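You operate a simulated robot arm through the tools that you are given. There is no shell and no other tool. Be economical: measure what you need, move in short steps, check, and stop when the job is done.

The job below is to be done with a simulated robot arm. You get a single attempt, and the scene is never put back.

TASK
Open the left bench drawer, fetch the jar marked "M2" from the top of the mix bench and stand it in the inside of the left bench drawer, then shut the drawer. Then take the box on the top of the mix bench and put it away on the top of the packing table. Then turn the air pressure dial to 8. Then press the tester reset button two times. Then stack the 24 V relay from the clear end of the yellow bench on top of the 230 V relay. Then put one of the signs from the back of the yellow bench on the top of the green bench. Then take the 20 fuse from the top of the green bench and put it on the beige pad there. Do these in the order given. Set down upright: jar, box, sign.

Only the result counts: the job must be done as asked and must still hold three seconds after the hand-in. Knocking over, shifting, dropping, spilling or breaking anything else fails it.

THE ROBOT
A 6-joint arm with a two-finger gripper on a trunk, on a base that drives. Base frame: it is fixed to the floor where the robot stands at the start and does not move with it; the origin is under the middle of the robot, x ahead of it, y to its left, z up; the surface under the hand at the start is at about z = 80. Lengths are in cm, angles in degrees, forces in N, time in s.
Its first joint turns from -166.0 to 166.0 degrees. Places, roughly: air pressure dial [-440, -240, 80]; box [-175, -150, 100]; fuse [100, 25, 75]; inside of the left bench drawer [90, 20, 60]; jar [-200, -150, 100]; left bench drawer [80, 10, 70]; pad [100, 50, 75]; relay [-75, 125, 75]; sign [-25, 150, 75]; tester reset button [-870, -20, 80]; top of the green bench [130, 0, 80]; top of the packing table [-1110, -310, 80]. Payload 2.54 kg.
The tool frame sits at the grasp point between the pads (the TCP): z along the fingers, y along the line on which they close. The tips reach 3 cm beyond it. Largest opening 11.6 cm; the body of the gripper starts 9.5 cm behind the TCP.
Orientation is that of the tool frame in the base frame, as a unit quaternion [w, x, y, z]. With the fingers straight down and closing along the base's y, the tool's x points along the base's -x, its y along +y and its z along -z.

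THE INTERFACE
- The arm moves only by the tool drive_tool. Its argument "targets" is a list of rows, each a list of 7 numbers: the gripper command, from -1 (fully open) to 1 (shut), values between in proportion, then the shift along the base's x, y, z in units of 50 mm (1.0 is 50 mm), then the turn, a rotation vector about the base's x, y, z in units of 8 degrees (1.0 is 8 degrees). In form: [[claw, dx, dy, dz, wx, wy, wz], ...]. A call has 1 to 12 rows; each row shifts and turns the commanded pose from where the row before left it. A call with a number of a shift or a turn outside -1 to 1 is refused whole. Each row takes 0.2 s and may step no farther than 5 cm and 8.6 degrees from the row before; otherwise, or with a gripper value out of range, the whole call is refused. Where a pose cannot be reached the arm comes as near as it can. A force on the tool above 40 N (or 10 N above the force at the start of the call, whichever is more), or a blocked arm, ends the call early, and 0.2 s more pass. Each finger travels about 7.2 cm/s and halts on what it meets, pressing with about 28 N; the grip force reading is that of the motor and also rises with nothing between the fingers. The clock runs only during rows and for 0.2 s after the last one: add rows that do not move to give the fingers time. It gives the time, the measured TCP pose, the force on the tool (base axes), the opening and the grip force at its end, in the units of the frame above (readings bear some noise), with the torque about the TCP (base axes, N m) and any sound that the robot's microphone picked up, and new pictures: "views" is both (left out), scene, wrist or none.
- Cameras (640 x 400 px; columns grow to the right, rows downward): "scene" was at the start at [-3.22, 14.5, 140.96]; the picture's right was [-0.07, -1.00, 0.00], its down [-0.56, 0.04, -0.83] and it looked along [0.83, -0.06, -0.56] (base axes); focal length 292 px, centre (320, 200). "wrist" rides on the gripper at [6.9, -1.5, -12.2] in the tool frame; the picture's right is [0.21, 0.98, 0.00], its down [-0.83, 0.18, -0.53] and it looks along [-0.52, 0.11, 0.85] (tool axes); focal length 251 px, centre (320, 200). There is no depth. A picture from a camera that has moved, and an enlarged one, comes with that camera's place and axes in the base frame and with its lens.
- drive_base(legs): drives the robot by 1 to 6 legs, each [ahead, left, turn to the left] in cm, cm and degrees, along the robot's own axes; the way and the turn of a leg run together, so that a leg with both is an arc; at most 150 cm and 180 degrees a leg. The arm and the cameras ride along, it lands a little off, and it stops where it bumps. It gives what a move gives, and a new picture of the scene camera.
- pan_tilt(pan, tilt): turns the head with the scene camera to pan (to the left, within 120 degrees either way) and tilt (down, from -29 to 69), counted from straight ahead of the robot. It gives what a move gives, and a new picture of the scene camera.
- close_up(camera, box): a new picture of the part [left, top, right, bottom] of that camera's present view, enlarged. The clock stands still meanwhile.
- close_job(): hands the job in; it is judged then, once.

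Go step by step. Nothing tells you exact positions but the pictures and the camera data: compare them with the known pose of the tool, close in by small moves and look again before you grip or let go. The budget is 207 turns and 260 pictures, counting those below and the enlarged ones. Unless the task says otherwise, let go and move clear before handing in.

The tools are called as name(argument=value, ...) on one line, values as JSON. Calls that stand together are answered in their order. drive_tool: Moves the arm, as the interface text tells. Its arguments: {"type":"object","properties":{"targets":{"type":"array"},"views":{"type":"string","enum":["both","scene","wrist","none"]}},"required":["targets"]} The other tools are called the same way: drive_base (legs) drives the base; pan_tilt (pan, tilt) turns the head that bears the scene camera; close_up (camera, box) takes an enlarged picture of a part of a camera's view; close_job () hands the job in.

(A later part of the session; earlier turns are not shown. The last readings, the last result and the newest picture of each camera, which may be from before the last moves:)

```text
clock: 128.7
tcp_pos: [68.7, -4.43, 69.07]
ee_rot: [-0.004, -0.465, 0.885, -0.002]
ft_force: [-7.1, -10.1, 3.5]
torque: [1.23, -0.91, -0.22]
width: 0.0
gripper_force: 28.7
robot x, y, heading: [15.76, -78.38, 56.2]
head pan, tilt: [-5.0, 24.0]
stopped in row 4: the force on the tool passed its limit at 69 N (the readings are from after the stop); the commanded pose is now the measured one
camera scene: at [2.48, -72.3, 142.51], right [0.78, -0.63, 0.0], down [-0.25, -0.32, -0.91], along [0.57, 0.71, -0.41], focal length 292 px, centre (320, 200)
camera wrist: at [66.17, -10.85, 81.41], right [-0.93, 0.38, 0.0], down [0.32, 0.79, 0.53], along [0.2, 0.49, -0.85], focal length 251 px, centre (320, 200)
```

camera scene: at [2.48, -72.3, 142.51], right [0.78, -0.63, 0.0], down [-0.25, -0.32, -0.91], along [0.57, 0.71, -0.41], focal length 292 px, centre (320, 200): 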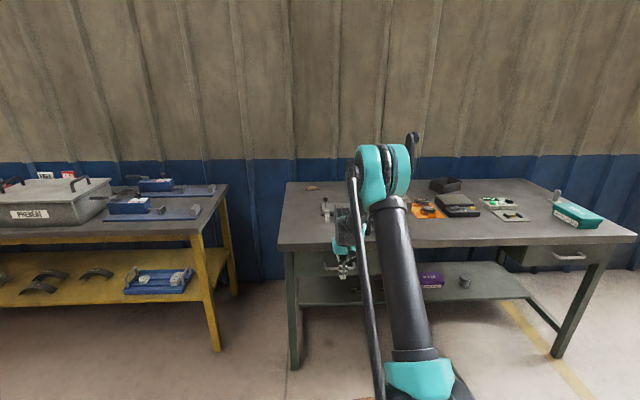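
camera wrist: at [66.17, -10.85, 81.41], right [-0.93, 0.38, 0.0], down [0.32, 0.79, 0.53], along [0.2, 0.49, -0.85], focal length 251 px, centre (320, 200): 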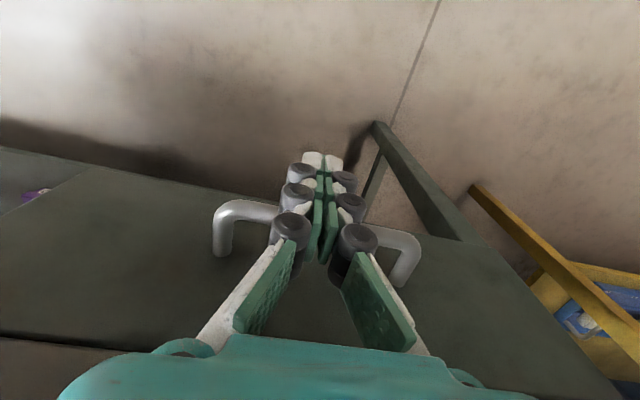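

The torque says the hand itself touched the table edge about 12 cm above the TCP. I'll back off, tilt the fingers forward and finish the push with the tips.

drive_tool(targets=[[1, -0.4, -0.56, 0, 0, 0, 0], [1, -0.2, -0.28, 0.2, 0.824, -0.566, 0], [1, 0, 0, 0, 0.824, -0.566, 0], [1, 0, 0, 0, 0.824, -0.566, 0], [1, 0, 0, 0, 0.824, -0.566, 0], [1, 0, 0, 0, 0.6, -0.4, 0], [1, 0, 0, 0, 0, 0, 0]], views="both")

close_up(camera="scene", box=[270, 210, 430, 310])

```text
clock: 130.3
tcp_pos: [65.9, -8.37, 70.1]
ee_rot: [0.283, -0.441, 0.839, 0.15]
ft_force: [0.4, 0.2, 0.4]
torque: [0.02, 0.05, -0.03]
width: 0.0
gripper_force: 29.0
robot x, y, heading: [16.27, -78.34, 56.2]
head pan, tilt: [-5.0, 24.0]
camera scene: at [2.52, -72.24, 142.51], right [0.78, -0.63, 0.0], down [-0.25, -0.32, -0.91], along [0.57, 0.71, -0.41], focal length 292 px, centre (320, 200)
camera wrist: at [59.8, -19.99, 75.64], right [-0.9, 0.41, -0.13], down [0.04, 0.38, 0.93], along [0.43, 0.83, -0.36], focal length 251 px, centre (320, 200)
```

scene: 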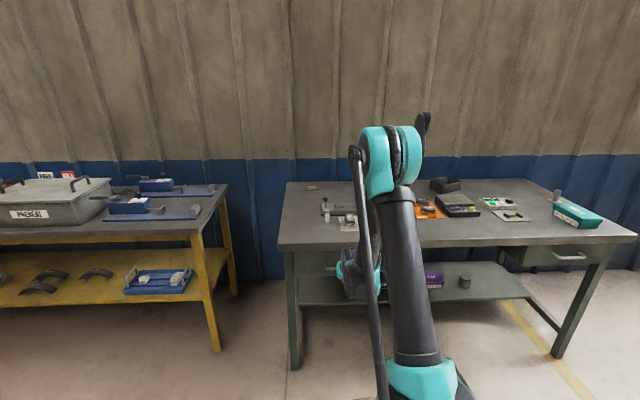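
wrist: 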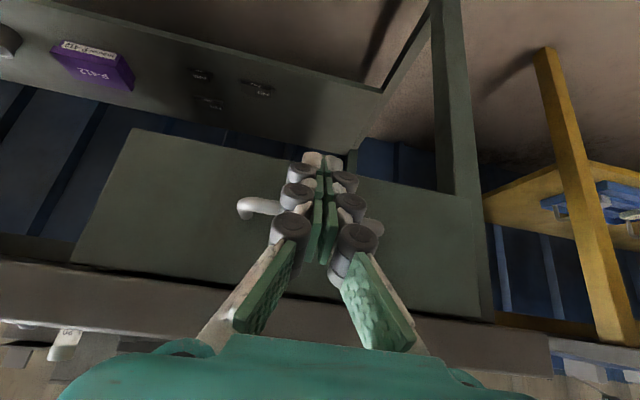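

```text
4.00 times, centred on (350, 260) of scene
camera zoom: at [2.52, -72.24, 142.51], right [0.78, -0.63, 0.0], down [-0.25, -0.32, -0.91], along [0.57, 0.71, -0.41], focal length 1167 px, centre (200, -40)
```

zoom: 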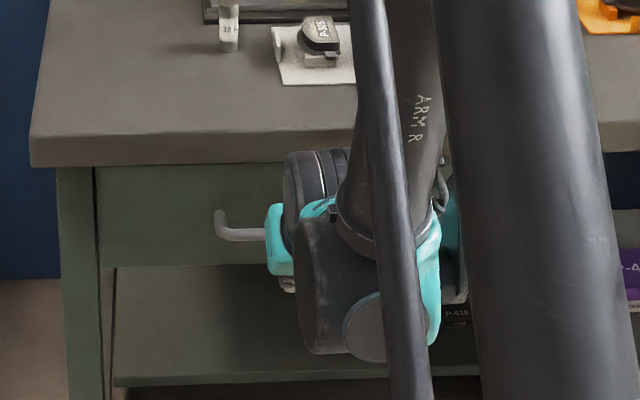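

drive_tool(targets=[[1, 0.17, 0.25, -0.06, 0, 0, 0], [1, 0.17, 0.25, 0, 0, 0, 0], [1, 0.17, 0.25, 0, 0, 0, 0], [1, 0.17, 0.25, 0, 0, 0, 0], [1, 0.1, 0.14, 0, 0, 0, 0], [1, 0.1, 0.14, 0, 0, 0, 0], [1, 0.1, 0.14, 0, 0, 0, 0], [1, 0.1, 0.14, 0, 0, 0, 0], [1, 0.1, 0.14, 0, 0, 0, 0]], views="wrist")

```text
clock: 131.8
tcp_pos: [70.11, -2.28, 69.57]
ee_rot: [0.279, -0.44, 0.841, 0.147]
ft_force: [-0.3, -0.9, 0.3]
torque: [-0.03, 0.02, -0.01]
width: 0.0
gripper_force: 29.2
robot x, y, heading: [16.01, -77.88, 56.3]
head pan, tilt: [-5.0, 24.0]
stopped in row 7: the force on the tool passed its limit at 52 N (the readings are from after the stop); the commanded pose is now the measured one
camera wrist: at [64.11, -13.72, 75.27], right [-0.9, 0.41, -0.13], down [0.05, 0.38, 0.92], along [0.43, 0.83, -0.36], focal length 251 px, centre (320, 200)
```

wrist: 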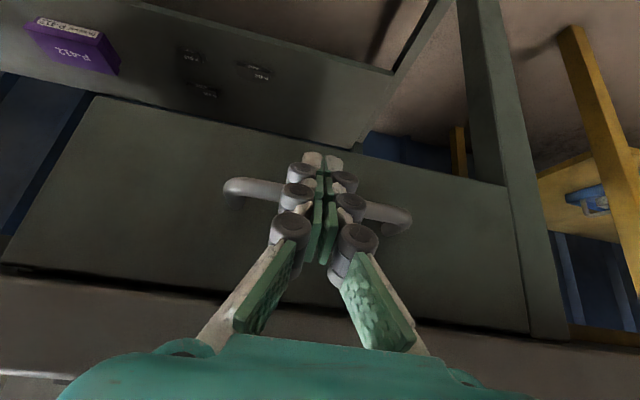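

The drawer hit its stop. I'll back off and confirm it's shut.

drive_tool(targets=[[1, -0.3, -0.42, 0, 0, 0, 0], [1, -0.4, -0.56, 0.2, 0, 0, 0], [1, -0.4, -0.56, 0.4, -0.6, 0.4, 0], [1, -0.4, -0.56, 0.4, -0.824, 0.566, 0], [1, -0.3, -0.42, 0.8, -0.824, 0.566, 0], [1, -0.2, -0.3, 0.9, -0.824, 0.566, 0], [1, 0, 0, 0.9, -0.824, 0.566, 0], [1, 0, 0, 0.9, 0, 0, 0], [1, 0, 0, 0.9, 0, 0, 0], [0, 0, 0, 0.9, 0, 0, 0], [0, 0, 0, 0.9, 0, 0, 0], [0, 0, 0, 0.9, 0, 0, 0]], views="none")

drive_base(legs=[[-30, -35, 0]])

close_up(camera="scene", box=[200, 170, 360, 270])

```text
clock: 134.4
tcp_pos: [60.3, -16.5, 109.99]
ee_rot: [-0.008, -0.465, 0.885, -0.004]
ft_force: [0.1, -0.7, -0.6]
torque: [-0.02, 0.02, 0.01]
width: 5.78
gripper_force: 0.1
robot x, y, heading: [16.11, -77.74, 56.4]
head pan, tilt: [-5.0, 24.0]
```

```text
clock: 137.2
tcp_pos: [72.54, -61.02, 109.93]
ee_rot: [-0.008, -0.464, 0.886, -0.004]
ft_force: [0.8, -0.5, 0.4]
torque: [-0.03, -0.01, -0.01]
width: 5.81
gripper_force: 0.1
robot x, y, heading: [28.06, -122.51, 56.4]
head pan, tilt: [-5.0, 24.0]
camera scene: at [14.79, -116.81, 142.51], right [0.78, -0.63, 0.0], down [-0.25, -0.32, -0.91], along [0.57, 0.71, -0.41], focal length 292 px, centre (320, 200)
```

scene: 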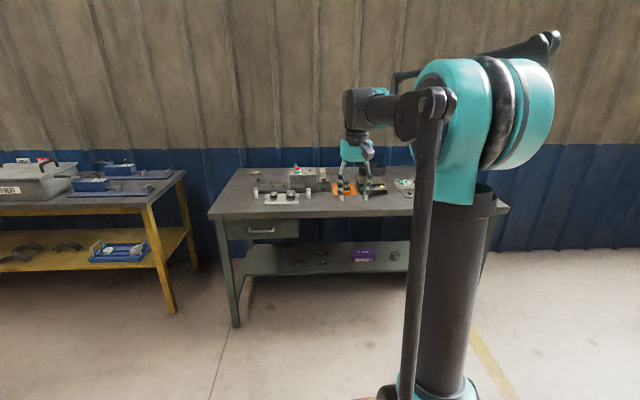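

```text
4.00 times, centred on (280, 220) of scene
camera zoom: at [14.79, -116.81, 142.51], right [0.78, -0.63, 0.0], down [-0.25, -0.32, -0.91], along [0.57, 0.71, -0.41], focal length 1167 px, centre (480, 120)
```

zoom: 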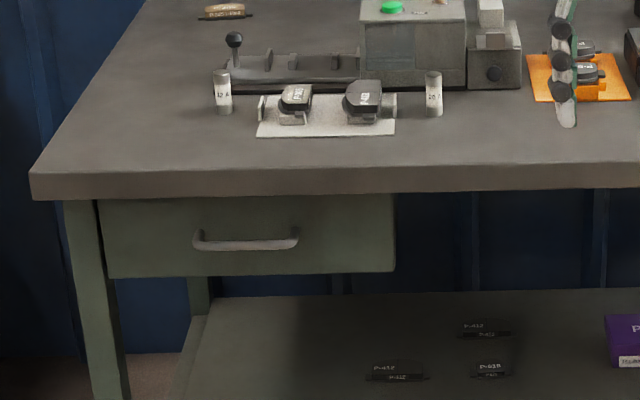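

The drawer is shut with the jar inside. Next is the white P-305 box on the mix bench, at about (-168,-147). I'll drive to the bench's short end facing it.

drive_base(legs=[[0, 0, 180], [20, -75, 0], [20, -75, 0]])

pan_tilt(pan=-5, tilt=40)

```text
clock: 152.5
tcp_pos: [-164.68, -125.78, 109.95]
ee_rot: [-0.004, 0.894, 0.447, 0.008]
ft_force: [-0.2, 0.9, -0.2]
torque: [0.0, 0.01, -0.01]
width: 5.78
gripper_force: 0.0
robot x, y, heading: [-117.91, -66.45, -126.4]
head pan, tilt: [-5.0, 24.0]
camera scene: at [-105.06, -72.06, 142.51], right [-0.75, 0.66, 0.0], down [0.27, 0.31, -0.91], along [-0.6, -0.69, -0.41], focal length 292 px, centre (320, 200)
```

scene: 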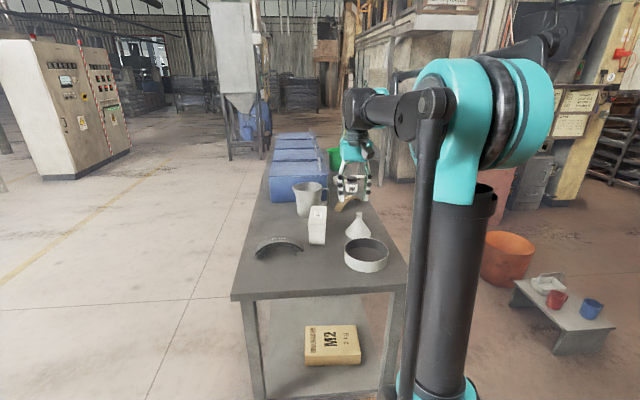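

```text
clock: 153.3
tcp_pos: [-164.74, -125.76, 110.03]
ee_rot: [-0.004, 0.894, 0.447, 0.008]
ft_force: [0.7, 0.1, 0.2]
torque: [0.01, 0.01, 0.0]
width: 5.82
gripper_force: 0.0
robot x, y, heading: [-117.92, -65.89, -125.8]
head pan, tilt: [-5.0, 40.0]
camera scene: at [-104.57, -71.51, 140.03], right [-0.75, 0.66, 0.0], down [0.42, 0.48, -0.77], along [-0.5, -0.58, -0.64], focal length 292 px, centre (320, 200)
```

scene: 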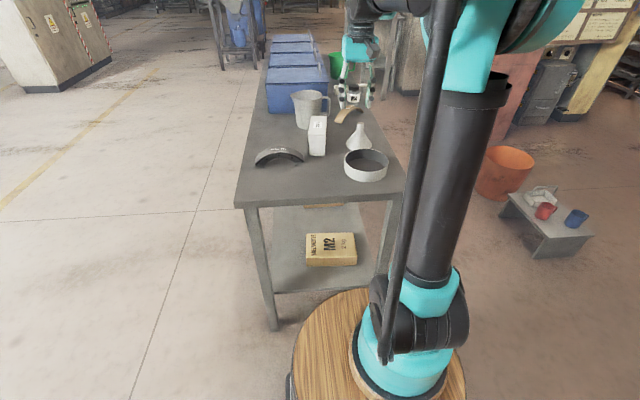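

The box's near end is at about (-163,-141), its length running away from the robot. I'll move 15 cm closer and bring the gripper over its centre with its closing axis across the box.

drive_base(legs=[[15, 0, 0]])

drive_tool(targets=[[-0.7, 0, 0, 0, -0.1, 0.077, -0.875], [-0.7, 0, 0, 0, 0, 0, 0]], views="both")

```text
clock: 154.7
tcp_pos: [-173.51, -137.8, 109.92]
ee_rot: [-0.003, 0.895, 0.447, 0.008]
ft_force: [0.9, 0.6, 0.1]
torque: [-0.02, 0.01, -0.02]
width: 5.81
gripper_force: 0.0
robot x, y, heading: [-126.77, -78.2, -126.4]
head pan, tilt: [-5.0, 40.0]
camera scene: at [-113.37, -83.6, 140.02], right [-0.75, 0.66, 0.0], down [0.42, 0.48, -0.77], along [-0.5, -0.58, -0.64], focal length 292 px, centre (320, 200)
```

scene: 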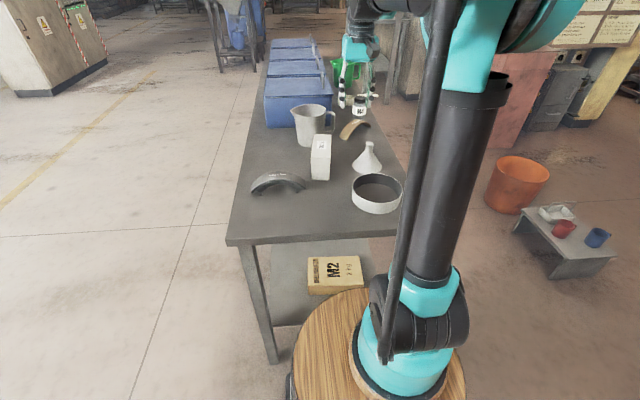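

```text
clock: 155.3
tcp_pos: [-173.49, -137.76, 109.95]
ee_rot: [0.001, 0.92, 0.392, 0.0]
ft_force: [-0.9, -0.8, -0.8]
torque: [-0.01, 0.02, -0.01]
width: 9.86
gripper_force: 0.0
robot x, y, heading: [-126.88, -78.09, -126.0]
head pan, tilt: [-5.0, 40.0]
camera scene: at [-113.37, -83.6, 140.02], right [-0.75, 0.66, 0.0], down [0.42, 0.48, -0.77], along [-0.5, -0.58, -0.64], focal length 292 px, centre (320, 200)
camera wrist: at [-169.9, -131.73, 122.18], right [0.85, -0.52, 0.0], down [-0.44, -0.72, 0.54], along [-0.28, -0.46, -0.84], focal length 251 px, centre (320, 200)
```

scene: 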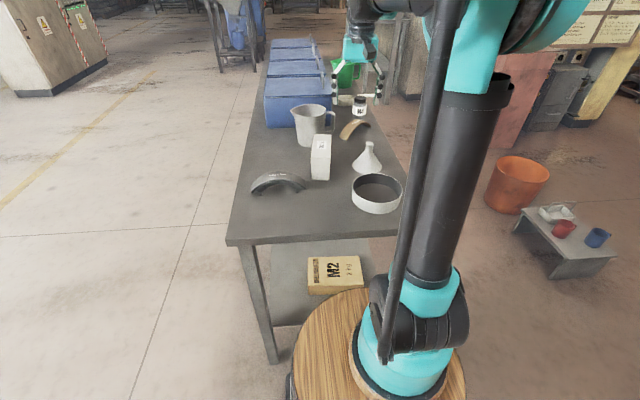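
wrist: 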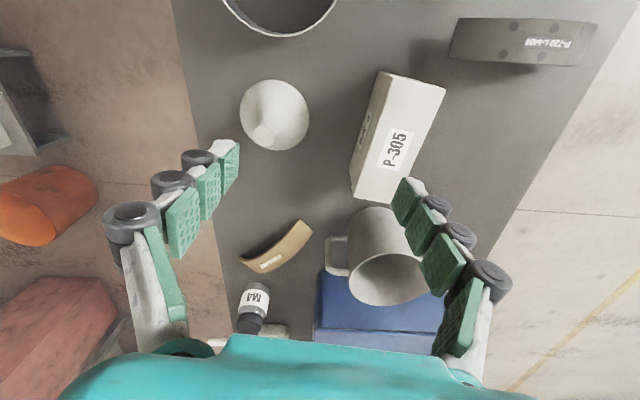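

The box centre is about (-167.6,-146.4) and the gripper is well aligned. I'll move over it and descend partway.

drive_tool(targets=[[-0.8, 0.4, -0.58, 0, 0, 0, 0], [-0.8, 0.4, -0.58, 0, 0, 0, 0], [-0.8, 0.38, -0.56, 0, 0, 0, 0], [-0.8, 0, 0, -0.8, 0, 0, 0], [-0.8, 0, 0, -0.8, 0, 0, 0], [-0.8, 0, 0, 0, 0, 0, 0]], views="wrist")

```text
clock: 156.7
tcp_pos: [-167.46, -146.31, 101.83]
ee_rot: [0.001, 0.921, 0.391, 0.001]
ft_force: [0.1, 0.1, 0.0]
torque: [0.01, 0.01, -0.02]
width: 10.44
gripper_force: 0.1
robot x, y, heading: [-127.3, -77.85, -126.0]
head pan, tilt: [-5.0, 40.0]
camera wrist: at [-163.95, -140.33, 114.11], right [0.85, -0.52, 0.0], down [-0.44, -0.72, 0.53], along [-0.28, -0.46, -0.84], focal length 251 px, centre (320, 200)
```

wrist: 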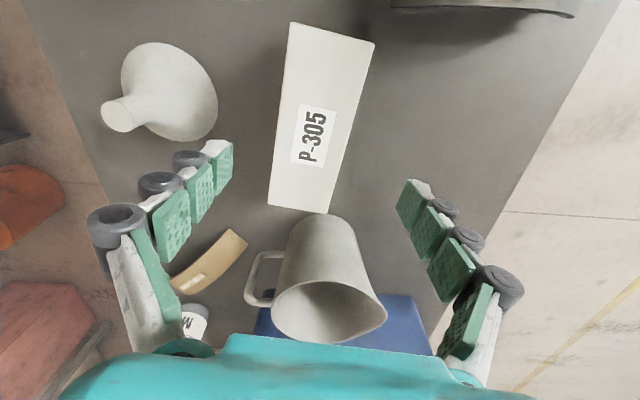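

Aligned; descending to grip the box at mid height.

drive_tool(targets=[[-0.8, -0.12, 0, -0.8, 0, 0, 0], [-0.8, 0, 0, -0.8, 0, 0, 0], [-0.8, 0, 0, -0.8, 0, 0, 0], [-0.8, 0, 0, 0, 0, 0, 0], [1, 0, 0, 0, 0, 0, 0], [1, 0, 0, 0, 0, 0, 0], [1, 0, 0, 0, 0, 0, 0], [1, 0, 0, 0, 0, 0, 0]], views="wrist")

```text
clock: 158.5
tcp_pos: [-168.14, -146.46, 89.98]
ee_rot: [0.001, 0.92, 0.391, -0.001]
ft_force: [-1.7, 1.5, 1.2]
torque: [0.1, 0.14, 0.02]
width: 5.77
gripper_force: 28.2
robot x, y, heading: [-126.86, -78.14, -126.2]
head pan, tilt: [-5.0, 40.0]
camera wrist: at [-164.53, -140.38, 102.23], right [0.85, -0.52, 0.0], down [-0.44, -0.72, 0.53], along [-0.28, -0.46, -0.84], focal length 251 px, centre (320, 200)
```

wrist: 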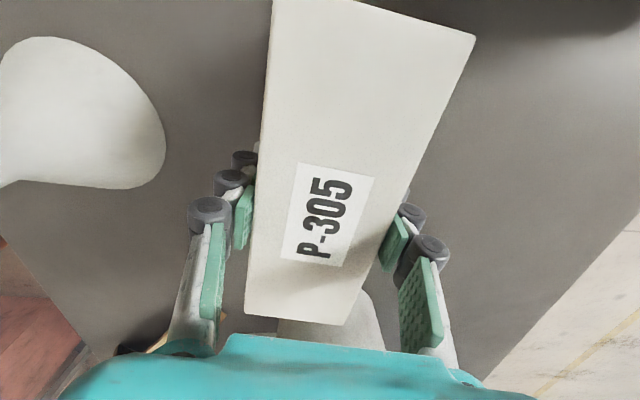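

The box is gripped (width 5.8). I'll lift it, retract, and look west for a route to the packing table.

drive_tool(targets=[[1, 0, 0, 0.5, 0, 0, 0], [1, 0, 0, 0.9, 0, 0, 0], [1, 0, 0, 0.9, 0, 0, 0], [1, 0, 0, 0.9, 0, 0, 0], [1, 0, 0, 0.9, 0, 0, 0], [1, 0.24, 0.33, 0.9, 0, 0, 0], [1, 0.24, 0.33, 0.9, 0, 0, 0], [1, 0.24, 0.33, 0.6, 0, 0, 0], [1, 0.24, 0.33, 0, 0, 0, 0], [1, 0.24, 0.33, 0, 0, 0, 0], [1, 0.24, 0.33, 0, 0, 0, 0]], views="wrist")

pan_tilt(pan=-60, tilt=12)

pan_tilt(pan=10, tilt=12)

```text
clock: 160.9
tcp_pos: [-161.02, -136.6, 122.46]
ee_rot: [0.001, 0.92, 0.391, 0.0]
ft_force: [-0.8, 0.4, -4.2]
torque: [0.05, 0.01, 0.01]
width: 5.78
gripper_force: 27.6
robot x, y, heading: [-126.76, -78.1, -126.1]
head pan, tilt: [-5.0, 40.0]
camera wrist: at [-157.46, -130.48, 134.77], right [0.85, -0.52, 0.0], down [-0.44, -0.72, 0.53], along [-0.28, -0.46, -0.85], focal length 251 px, centre (320, 200)
```

wrist: 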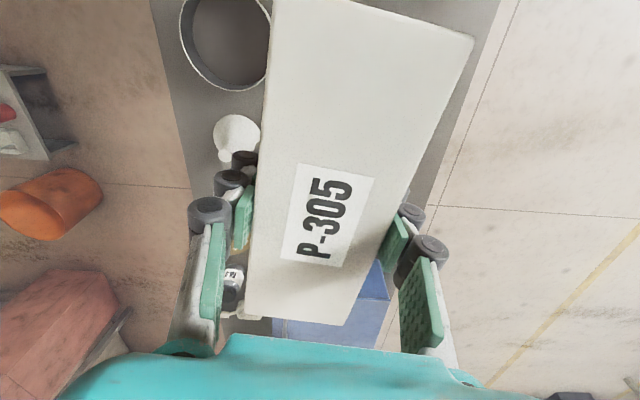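

```text
clock: 162.1
tcp_pos: [-161.01, -136.47, 122.56]
ee_rot: [0.002, 0.92, 0.392, 0.001]
ft_force: [0.0, -0.1, -3.2]
torque: [0.0, 0.02, -0.02]
width: 5.78
gripper_force: 27.8
robot x, y, heading: [-126.87, -77.77, -126.2]
head pan, tilt: [-60.0, 12.0]
camera scene: at [-117.06, -76.23, 144.46], right [0.1, 0.99, 0.0], down [0.21, -0.02, -0.98], along [-0.97, 0.1, -0.21], focal length 292 px, centre (320, 200)
```

scene: 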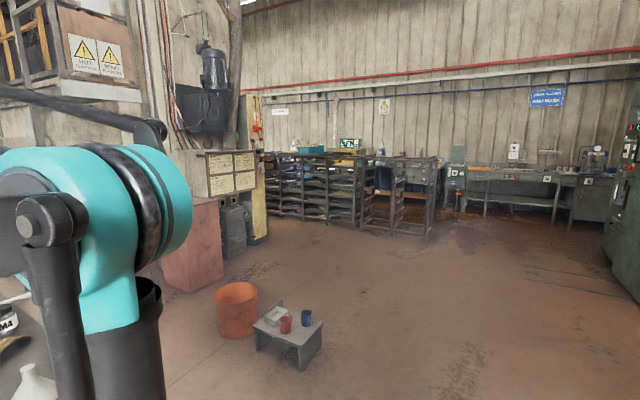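

```text
clock: 163.5
tcp_pos: [-161.18, -136.44, 122.62]
ee_rot: [0.001, 0.92, 0.391, 0.0]
ft_force: [-0.1, -0.7, -3.6]
torque: [-0.03, 0.03, -0.02]
width: 5.78
gripper_force: 28.3
robot x, y, heading: [-126.87, -78.16, -126.0]
head pan, tilt: [10.0, 12.0]
camera scene: at [-111.89, -85.57, 144.47], right [-0.9, 0.44, 0.0], down [0.09, 0.19, -0.98], along [-0.43, -0.88, -0.21], focal length 292 px, centre (320, 200)
```

scene: 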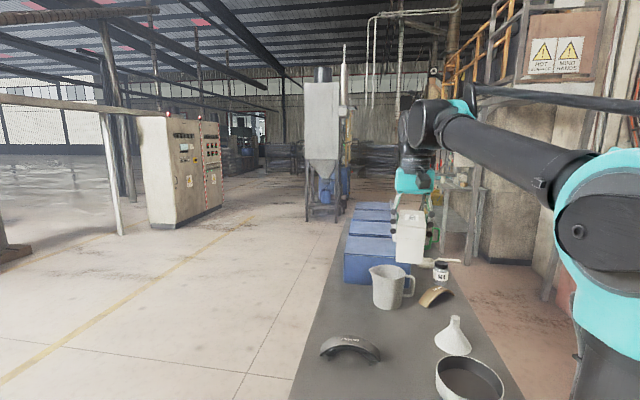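

The packing table lies west-southwest behind the structure, so I'll go round via the west corridor. I'll drive west past the little step first and look again.

drive_base(legs=[[0, 0, -54], [60, -95, 0], [110, -15, 0], [100, 0, 0]])

pan_tilt(pan=50, tilt=12)

```text
clock: 181.8
tcp_pos: [-459.25, 46.96, 122.55]
ee_rot: [0.001, 0.994, -0.113, 0.0]
ft_force: [-0.1, 0.5, -3.8]
torque: [0.02, 0.05, -0.01]
width: 5.8
gripper_force: 27.8
robot x, y, heading: [-391.53, 47.53, 174.9]
head pan, tilt: [10.0, 12.0]
camera scene: at [-390.35, 30.67, 144.47], right [-0.08, 1.0, 0.0], down [0.21, 0.02, -0.98], along [-0.97, -0.08, -0.21], focal length 292 px, centre (320, 200)
```

scene: 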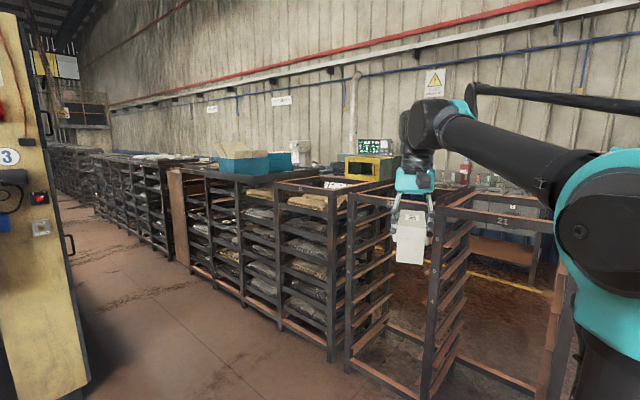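

```text
clock: 182.8
tcp_pos: [-459.19, 46.89, 122.53]
ee_rot: [0.001, 0.994, -0.114, 0.0]
ft_force: [-0.1, 0.0, -2.5]
torque: [0.05, -0.01, 0.04]
width: 5.77
gripper_force: 28.2
robot x, y, heading: [-391.37, 47.53, 174.7]
head pan, tilt: [50.0, 12.0]
camera scene: at [-387.68, 24.89, 144.47], right [-0.7, 0.71, 0.0], down [0.15, 0.15, -0.98], along [-0.69, -0.69, -0.21], focal length 292 px, centre (320, 200)
```

scene: 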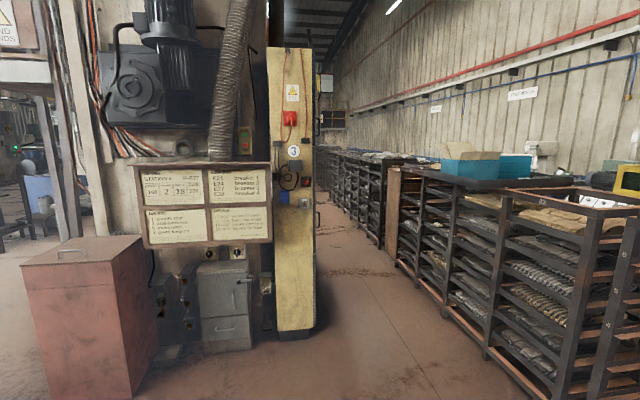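

A corridor runs between the yellow pillar and the racks at heading about -124. I'll line up with it and look down it.

drive_base(legs=[[0, 0, 61], [20, -73, 0], [55, 0, 0]])

pan_tilt(pan=0, tilt=12)

```text
clock: 192.4
tcp_pos: [-527.66, -31.94, 122.36]
ee_rot: [0.001, 0.917, 0.399, 0.001]
ft_force: [-0.7, -0.6, -3.1]
torque: [0.0, 0.02, 0.02]
width: 5.78
gripper_force: 28.0
robot x, y, heading: [-494.36, 27.32, -125.0]
head pan, tilt: [50.0, 12.0]
camera scene: at [-472.97, 19.2, 144.47], right [-0.97, -0.26, 0.0], down [-0.05, 0.2, -0.98], along [0.25, -0.94, -0.21], focal length 292 px, centre (320, 200)
```

scene: 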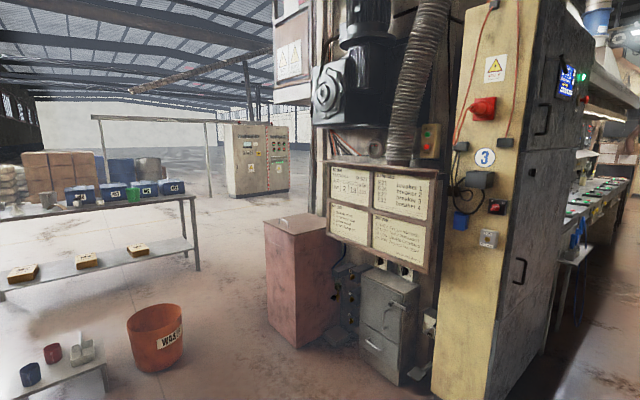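

```text
clock: 193.6
tcp_pos: [-527.57, -31.91, 122.51]
ee_rot: [0.001, 0.917, 0.4, 0.001]
ft_force: [-0.2, 0.1, -3.3]
torque: [0.03, 0.02, 0.01]
width: 5.76
gripper_force: 28.2
robot x, y, heading: [-494.45, 27.2, -125.0]
head pan, tilt: [0.0, 12.0]
camera scene: at [-480.72, 20.57, 144.47], right [-0.82, 0.57, 0.0], down [0.12, 0.17, -0.98], along [-0.56, -0.8, -0.21], focal length 292 px, centre (320, 200)
```

scene: 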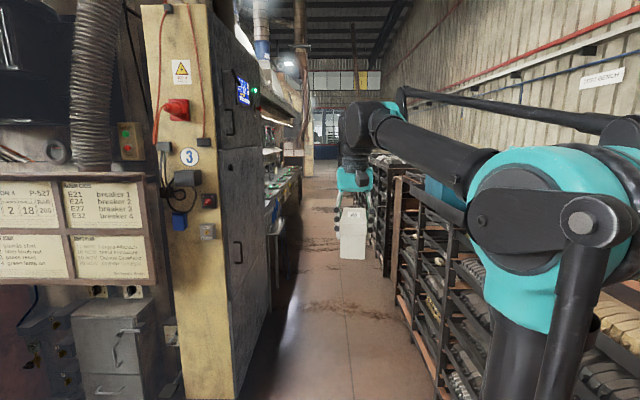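

The corridor is clear, about 1.2 m wide, so I'll drive down it centred and look.

drive_base(legs=[[0, -6, 1.3], [150, 0, 0], [100, 0, 0]])

pan_tilt(pan=-40, tilt=12)

```text
clock: 206.4
tcp_pos: [-671.64, -238.07, 122.46]
ee_rot: [0.002, 0.914, 0.405, 0.0]
ft_force: [0.2, 0.5, -3.8]
torque: [-0.02, 0.0, -0.02]
width: 5.78
gripper_force: 28.2
robot x, y, heading: [-639.26, -178.56, -124.6]
head pan, tilt: [0.0, 12.0]
camera scene: at [-625.31, -184.95, 144.47], right [-0.83, 0.56, 0.0], down [0.12, 0.17, -0.98], along [-0.55, -0.81, -0.21], focal length 292 px, centre (320, 200)
```

scene: 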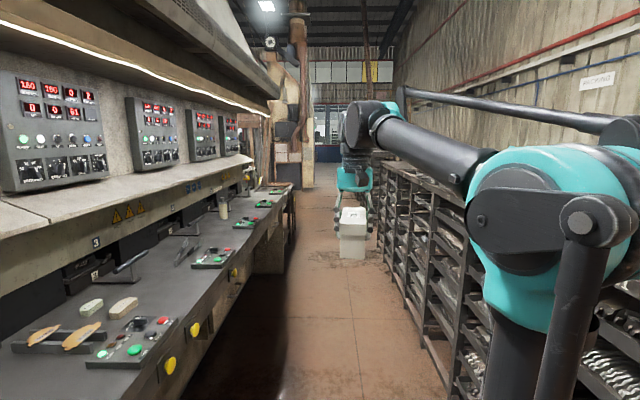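

```text
clock: 207.5
tcp_pos: [-671.67, -238.0, 122.45]
ee_rot: [0.001, 0.914, 0.406, 0.0]
ft_force: [0.4, -0.5, -4.4]
torque: [0.02, 0.03, 0.0]
width: 5.8
gripper_force: 27.9
robot x, y, heading: [-639.27, -178.38, -124.4]
head pan, tilt: [-40.0, 12.0]
camera scene: at [-629.02, -179.78, 144.47], right [-0.27, 0.96, 0.0], down [0.2, 0.06, -0.98], along [-0.94, -0.26, -0.21], focal length 292 px, centre (320, 200)
```

scene: 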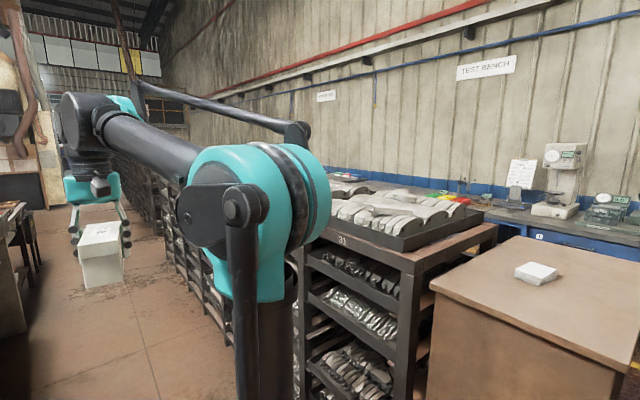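

Signs on the wall read "TEST BENCH" and, further along, another station that is probably packing. I'll continue down the corridor to find the end of the racks.

drive_base(legs=[[150, 0, 0.8], [110, 0, 0]])

pan_tilt(pan=-75, tilt=14)

```text
clock: 220.3
tcp_pos: [-812.69, -460.9, 122.5]
ee_rot: [0.001, 0.904, 0.428, 0.001]
ft_force: [0.4, 0.0, -4.5]
torque: [-0.02, 0.04, 0.01]
width: 5.78
gripper_force: 27.5
robot x, y, heading: [-782.95, -400.15, -121.9]
head pan, tilt: [-40.0, 12.0]
camera scene: at [-772.94, -400.59, 144.47], right [-0.32, 0.95, 0.0], down [0.2, 0.07, -0.98], along [-0.93, -0.31, -0.21], focal length 292 px, centre (320, 200)
```

scene: 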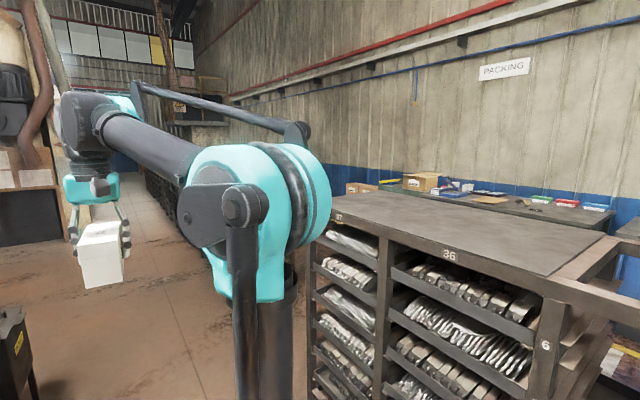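

```text
clock: 221.3
tcp_pos: [-812.66, -460.93, 122.54]
ee_rot: [0.001, 0.904, 0.427, 0.0]
ft_force: [0.5, 0.1, -4.1]
torque: [0.0, -0.01, 0.01]
width: 5.77
gripper_force: 27.4
robot x, y, heading: [-783.03, -400.44, -121.9]
head pan, tilt: [-75.0, 14.0]
camera scene: at [-773.04, -394.98, 144.14], right [0.28, 0.96, 0.0], down [0.23, -0.07, -0.97], along [-0.93, 0.28, -0.24], focal length 292 px, centre (320, 200)
```

scene: 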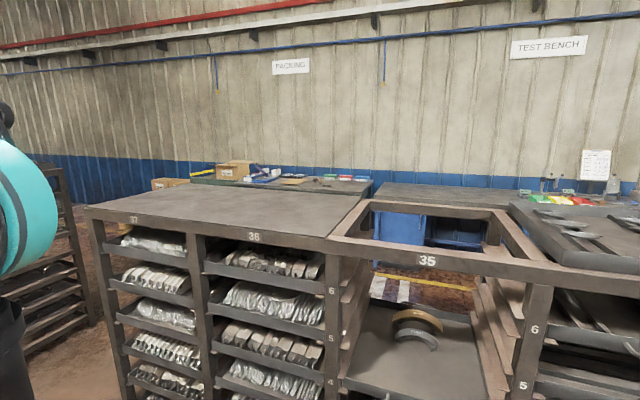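

The packing table stands behind rack 36/37 and the racks end just ahead. I'll drive on past the end of rack 37 and look right.

drive_base(legs=[[120, 0, -1.5]])

pan_tilt(pan=-60, tilt=20)

pan_tilt(pan=-110, tilt=20)

```text
clock: 227.2
tcp_pos: [-876.11, -555.79, 122.44]
ee_rot: [0.001, 0.911, 0.412, 0.0]
ft_force: [0.4, 0.6, -3.8]
torque: [0.03, -0.04, 0.05]
width: 5.75
gripper_force: 28.3
robot x, y, heading: [-844.21, -495.78, -123.7]
head pan, tilt: [-75.0, 14.0]
camera scene: at [-834.22, -491.33, 144.14], right [0.32, 0.95, 0.0], down [0.23, -0.08, -0.97], along [-0.92, 0.31, -0.24], focal length 292 px, centre (320, 200)
```

scene: 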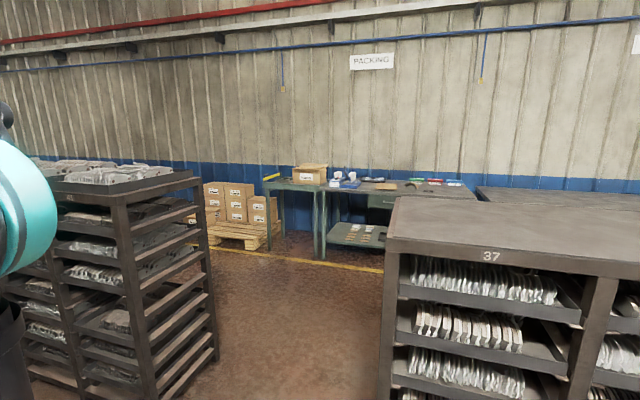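

```text
clock: 227.9
tcp_pos: [-876.04, -555.85, 122.5]
ee_rot: [0.001, 0.911, 0.412, 0.001]
ft_force: [-0.3, -0.7, -3.5]
torque: [-0.01, 0.03, 0.01]
width: 5.79
gripper_force: 28.2
robot x, y, heading: [-844.36, -495.89, -123.3]
head pan, tilt: [-60.0, 20.0]
camera scene: at [-834.66, -493.72, 143.17], right [0.06, 1.0, 0.0], down [0.34, -0.02, -0.94], along [-0.94, 0.06, -0.34], focal length 292 px, centre (320, 200)
```

scene: 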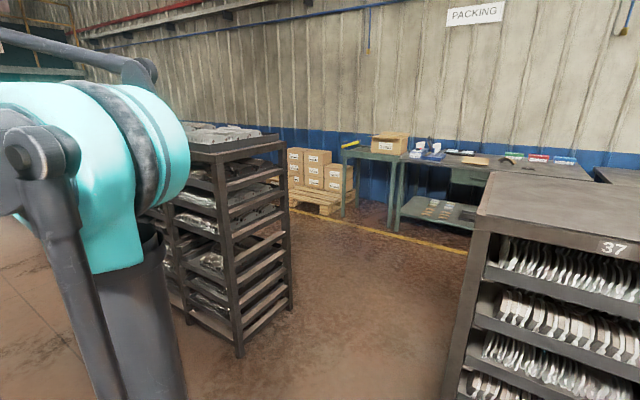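

```text
clock: 229.1
tcp_pos: [-876.0, -555.81, 122.51]
ee_rot: [0.001, 0.911, 0.412, 0.0]
ft_force: [-0.8, -0.4, -4.0]
torque: [0.0, -0.02, 0.02]
width: 5.8
gripper_force: 27.7
robot x, y, heading: [-844.61, -496.24, -123.9]
head pan, tilt: [-110.0, 20.0]
camera scene: at [-830.9, -486.82, 143.16], right [0.8, 0.59, 0.0], down [0.2, -0.28, -0.94], along [-0.56, 0.76, -0.34], focal length 292 px, centre (320, 200)
```

scene: 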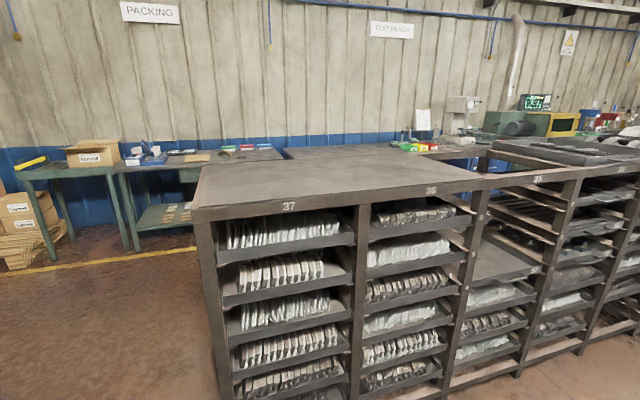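

The packing table is visible through the gap past rack 37; the gap is about 1 m wide. I'll line up with the gap, turn to face the table and go through.

drive_base(legs=[[45, 0, 0.5], [0, 0, -90]])

pan_tilt(pan=5, tilt=30)

```text
clock: 234.8
tcp_pos: [-935.06, -521.96, 122.4]
ee_rot: [0.001, 0.988, -0.151, -0.001]
ft_force: [0.4, 1.1, -3.8]
torque: [-0.03, 0.01, -0.01]
width: 5.77
gripper_force: 28.1
robot x, y, heading: [-867.39, -526.25, 170.9]
head pan, tilt: [-110.0, 20.0]
stopped in leg 2: the robot was blocked; the commanded pose is now the measured one
camera scene: at [-853.66, -534.97, 143.16], right [0.87, -0.49, 0.0], down [-0.17, -0.3, -0.94], along [0.46, 0.82, -0.34], focal length 292 px, centre (320, 200)
```

scene: 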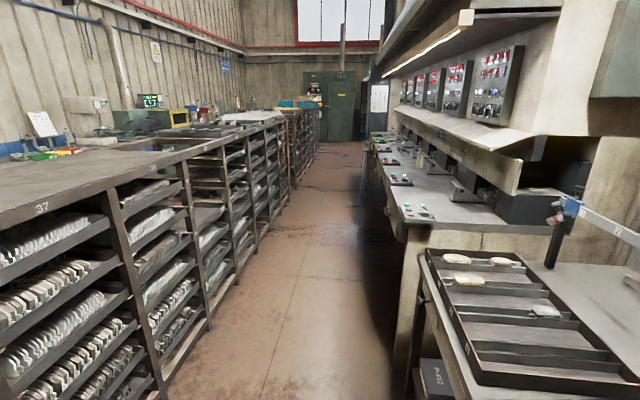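

```text
clock: 236.7
tcp_pos: [-934.87, -522.01, 122.56]
ee_rot: [0.001, 0.989, -0.15, -0.001]
ft_force: [-0.3, -0.3, -4.4]
torque: [-0.01, 0.0, 0.03]
width: 5.78
gripper_force: 27.9
robot x, y, heading: [-867.66, -526.42, 170.6]
head pan, tilt: [5.0, 30.0]
camera scene: at [-867.25, -542.38, 141.56], right [0.08, 1.0, 0.0], down [0.5, -0.04, -0.87], along [-0.86, 0.07, -0.5], focal length 292 px, centre (320, 200)
```

scene: 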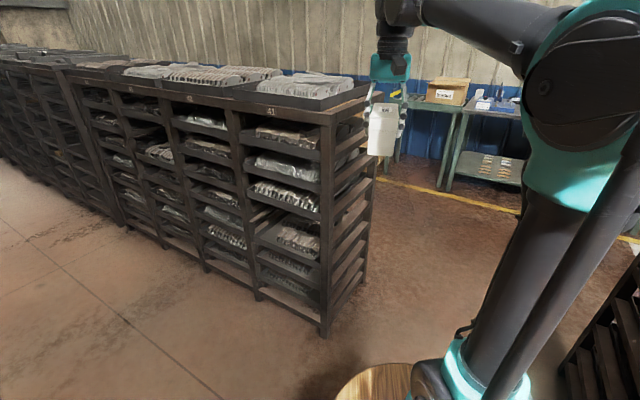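

The base's rear bumped during the turn because the corridor is narrow. I'll raise the box higher, shift toward the gap and finish the turn there.

drive_tool(targets=[[1, 0, 0, 0.9, 0, 0, 0], [1, 0, 0, 0.9, 0, 0, 0], [1, 0, 0, 0.9, 0, 0, 0], [1, 0, 0, 0.9, 0, 0, 0]], views="none")

drive_base(legs=[[23, -10, 0], [0, 0, -24]])

```text
clock: 237.7
tcp_pos: [-934.99, -521.82, 140.8]
ee_rot: [0.001, 0.989, -0.15, -0.001]
ft_force: [0.3, -0.5, -3.0]
torque: [-0.01, 0.04, 0.02]
width: 5.78
gripper_force: 27.9
robot x, y, heading: [-867.85, -526.42, 170.4]
head pan, tilt: [5.0, 30.0]
```

```text
clock: 240.8
tcp_pos: [-948.37, -481.22, 140.67]
ee_rot: [0.002, 0.935, -0.354, -0.001]
ft_force: [0.0, -0.8, -4.0]
torque: [0.02, 0.0, -0.02]
width: 5.77
gripper_force: 28.3
robot x, y, heading: [-888.79, -513.02, 146.4]
head pan, tilt: [5.0, 30.0]
camera scene: at [-895.01, -527.5, 141.56], right [0.48, 0.88, 0.0], down [0.44, -0.24, -0.87], along [-0.76, 0.41, -0.5], focal length 292 px, centre (320, 200)
```

scene: 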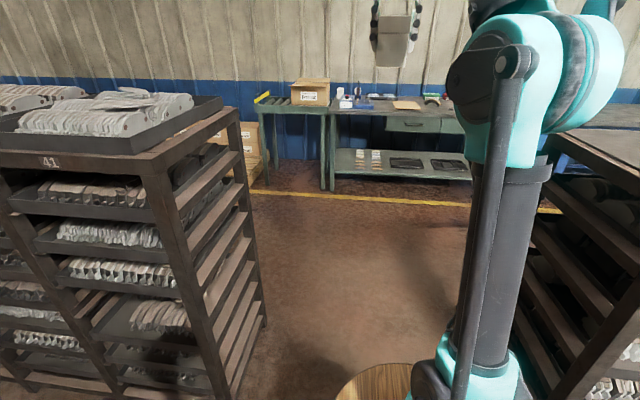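

Now facing the packing table squarely in the gap, I'll go ahead slightly left of the current line.

drive_base(legs=[[5, 6, 0], [140, 0, 0]])

pan_tilt(pan=-10, tilt=28)

```text
clock: 248.4
tcp_pos: [-1072.97, -407.56, 140.63]
ee_rot: [0.001, 0.937, -0.348, -0.001]
ft_force: [-0.5, -0.3, -3.9]
torque: [0.0, -0.02, 0.0]
width: 5.77
gripper_force: 28.3
robot x, y, heading: [-1012.81, -438.8, 146.7]
head pan, tilt: [5.0, 30.0]
camera scene: at [-1019.04, -453.33, 141.56], right [0.47, 0.88, 0.0], down [0.44, -0.23, -0.87], along [-0.77, 0.41, -0.5], focal length 292 px, centre (320, 200)
```

scene: 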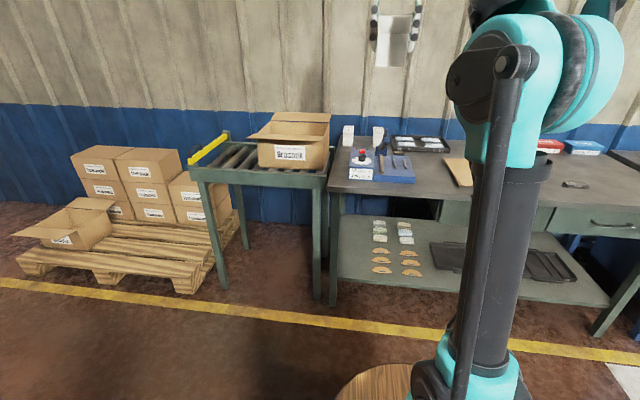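

```text
clock: 249.1
tcp_pos: [-1073.04, -407.52, 140.72]
ee_rot: [0.0, 0.937, -0.348, 0.0]
ft_force: [0.0, -0.1, -3.3]
torque: [0.04, 0.0, 0.04]
width: 5.76
gripper_force: 28.1
robot x, y, heading: [-1012.73, -438.64, 146.8]
head pan, tilt: [-10.0, 28.0]
camera scene: at [-1017.73, -451.36, 141.87], right [0.68, 0.73, 0.0], down [0.34, -0.32, -0.88], along [-0.65, 0.6, -0.47], focal length 292 px, centre (320, 200)
```

scene: 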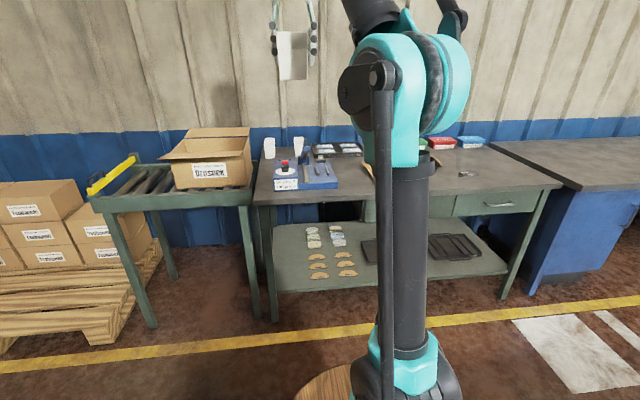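

The packing table spans V≈-946 to -798, and its front middle/right seems free. I'll shift right and closer, then look at the top.

drive_base(legs=[[0, -85, 0], [30, 0, 0]])

pan_tilt(pan=5, tilt=42)

```text
clock: 255.3
tcp_pos: [-1053.0, -320.33, 140.65]
ee_rot: [0.0, 0.94, -0.34, -0.001]
ft_force: [-0.3, 0.0, -4.3]
torque: [-0.02, 0.0, 0.0]
width: 5.76
gripper_force: 28.0
robot x, y, heading: [-992.48, -350.53, 148.3]
head pan, tilt: [-10.0, 28.0]
camera scene: at [-996.93, -363.07, 141.87], right [0.67, 0.74, 0.0], down [0.35, -0.31, -0.88], along [-0.66, 0.59, -0.47], focal length 292 px, centre (320, 200)
```

scene: 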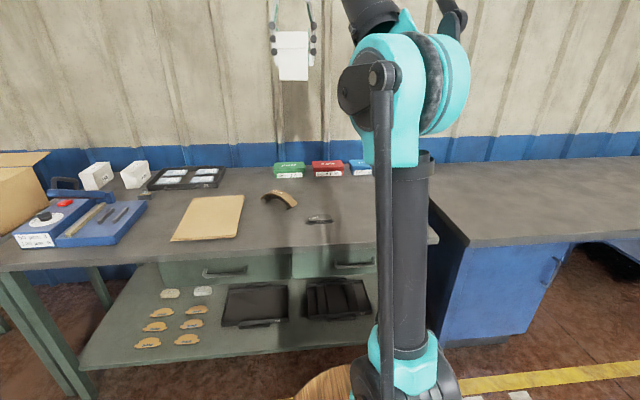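

```text
clock: 256.1
tcp_pos: [-1053.04, -320.18, 140.57]
ee_rot: [0.001, 0.941, -0.339, -0.001]
ft_force: [-0.6, 0.5, -3.7]
torque: [0.04, 0.01, 0.02]
width: 5.76
gripper_force: 28.4
robot x, y, heading: [-992.34, -350.01, 148.1]
head pan, tilt: [5.0, 42.0]
camera scene: at [-997.59, -365.37, 139.73], right [0.45, 0.89, 0.0], down [0.6, -0.3, -0.74], along [-0.66, 0.34, -0.67], focal length 292 px, centre (320, 200)
```

scene: 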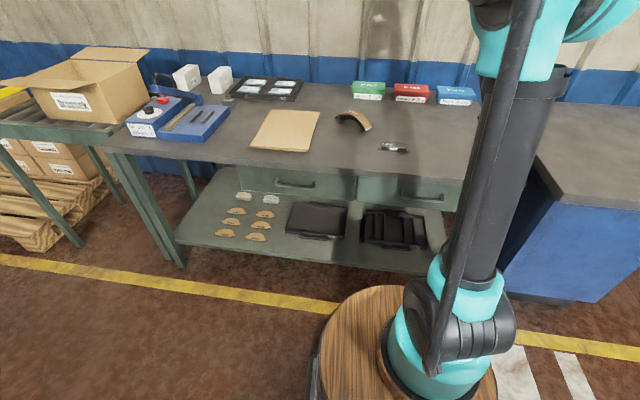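

There's a clear patch on the packing table's front middle, about (-1079,-317), table at z≈80. I'll move a bit closer, bring the box over it and lower partway.

drive_base(legs=[[10, 0, 0]])

drive_tool(targets=[[1, -0.7, -0.1, -0.6, 0, 0, 0], [1, -0.7, -0.1, -0.6, 0, 0, 0], [1, -0.7, -0.1, -0.6, 0, 0, 0], [1, -0.7, -0.1, -0.6, 0, 0, 0], [1, -0.6, 0, -0.7, 0, 0, 0], [1, 0, 0, -0.9, 0, 0, 0], [1, 0, 0, -0.9, 0, 0, 0], [1, 0, 0, -0.9, 0, 0, 0], [1, 0, 0, -0.8, 0, 0, 0], [1, 0, 0, 0, 0, 0, 0]], views="both")

```text
clock: 257.3
tcp_pos: [-1061.4, -315.0, 140.69]
ee_rot: [0.0, 0.941, -0.339, -0.002]
ft_force: [0.2, 0.2, -4.2]
torque: [0.01, -0.01, -0.01]
width: 5.79
gripper_force: 28.3
robot x, y, heading: [-1000.78, -345.06, 148.2]
head pan, tilt: [5.0, 42.0]
camera scene: at [-1006.05, -360.12, 139.73], right [0.45, 0.89, 0.0], down [0.6, -0.3, -0.74], along [-0.66, 0.34, -0.67], focal length 292 px, centre (320, 200)
```

scene: 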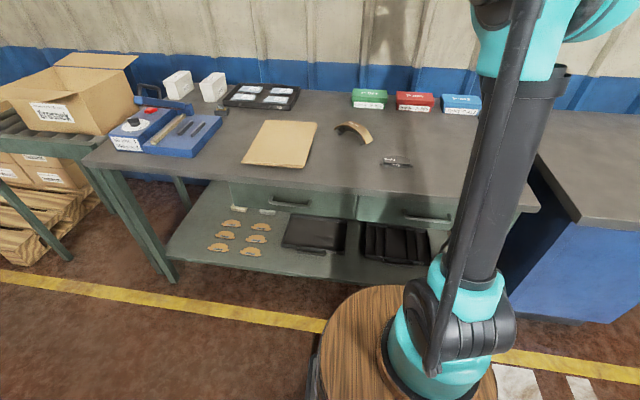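

```text
clock: 259.5
tcp_pos: [-1078.44, -317.01, 107.84]
ee_rot: [0.0, 0.941, -0.34, -0.001]
ft_force: [0.4, 0.5, -4.0]
torque: [0.01, 0.01, 0.01]
width: 5.76
gripper_force: 27.8
robot x, y, heading: [-1000.66, -344.81, 148.1]
head pan, tilt: [5.0, 42.0]
camera scene: at [-1006.06, -360.12, 139.73], right [0.45, 0.89, 0.0], down [0.6, -0.3, -0.74], along [-0.66, 0.34, -0.67], focal length 292 px, centre (320, 200)
camera wrist: at [-1072.26, -320.22, 119.94], right [-0.46, -0.89, 0.0], down [-0.75, 0.39, 0.54], along [-0.48, 0.24, -0.84], focal length 251 px, centre (320, 200)
```

scene: 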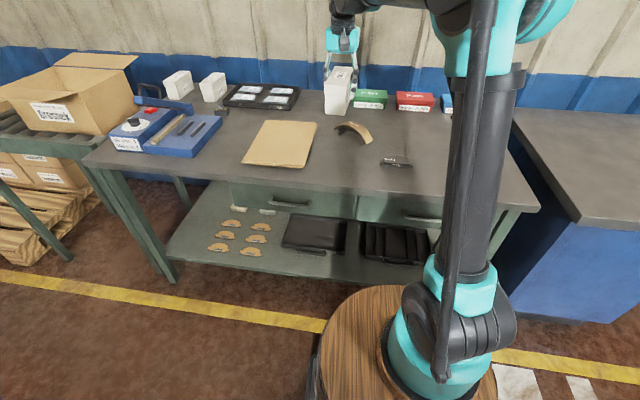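
wrist: 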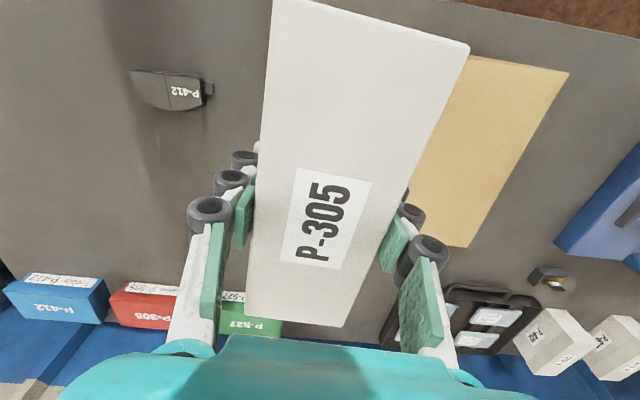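

The landing spot is clear of the paper, the shoe and the small part. Lowering.

drive_tool(targets=[[1, 0, 0, -0.9, 0, 0, 0], [1, 0, 0, -0.9, 0, 0, 0], [1, 0, 0, -0.9, 0, 0, 0], [1, 0, 0, -0.9, 0, 0, 0], [1, 0, 0, -0.6, 0, 0, 0], [1, 0, 0, 0, 0, 0, 0]], views="both")

drive_tool(targets=[[1, 0, 0, -0.12, 0, 0, 0], [1, 0, 0, -0.12, 0, 0, 0], [1, 0, 0, 0, 0, 0, 0]], views="none")

```text
clock: 260.9
tcp_pos: [-1078.43, -317.17, 86.61]
ee_rot: [0.001, 0.941, -0.34, -0.001]
ft_force: [-7.4, -0.7, 21.2]
torque: [-0.02, 0.04, -0.09]
width: 5.78
gripper_force: 28.0
robot x, y, heading: [-1000.81, -344.48, 148.1]
head pan, tilt: [5.0, 42.0]
camera scene: at [-1006.0, -360.16, 139.73], right [0.45, 0.89, 0.0], down [0.6, -0.3, -0.74], along [-0.66, 0.34, -0.67], focal length 292 px, centre (320, 200)
camera wrist: at [-1072.14, -320.4, 98.89], right [-0.46, -0.89, 0.0], down [-0.75, 0.39, 0.54], along [-0.48, 0.24, -0.84], focal length 251 px, centre (320, 200)
```

scene: 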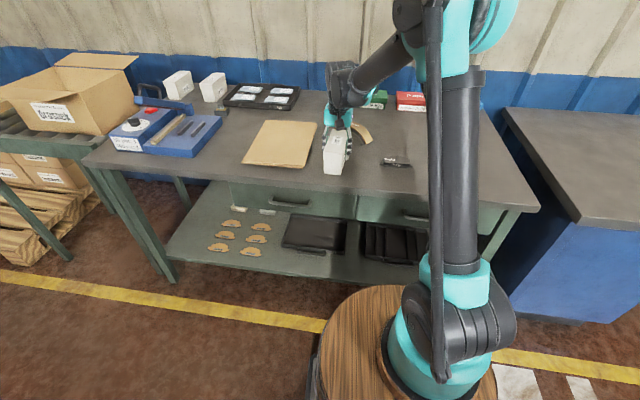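
wrist: 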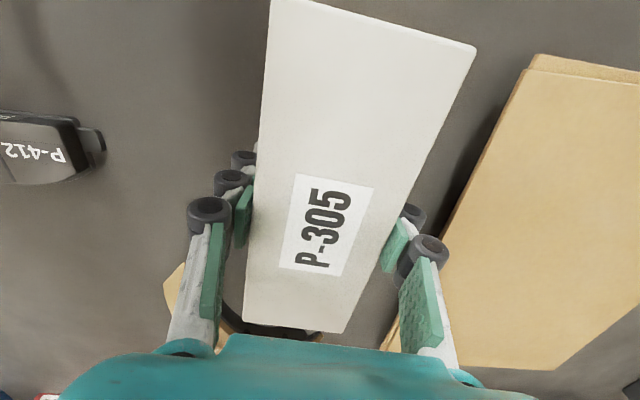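

```text
clock: 261.7
tcp_pos: [-1078.27, -316.97, 85.51]
ee_rot: [0.001, 0.94, -0.34, -0.002]
ft_force: [3.3, -3.6, 18.7]
torque: [-0.05, -0.19, -0.01]
width: 5.72
gripper_force: 27.9
robot x, y, heading: [-1000.8, -345.2, 148.1]
head pan, tilt: [5.0, 42.0]
```

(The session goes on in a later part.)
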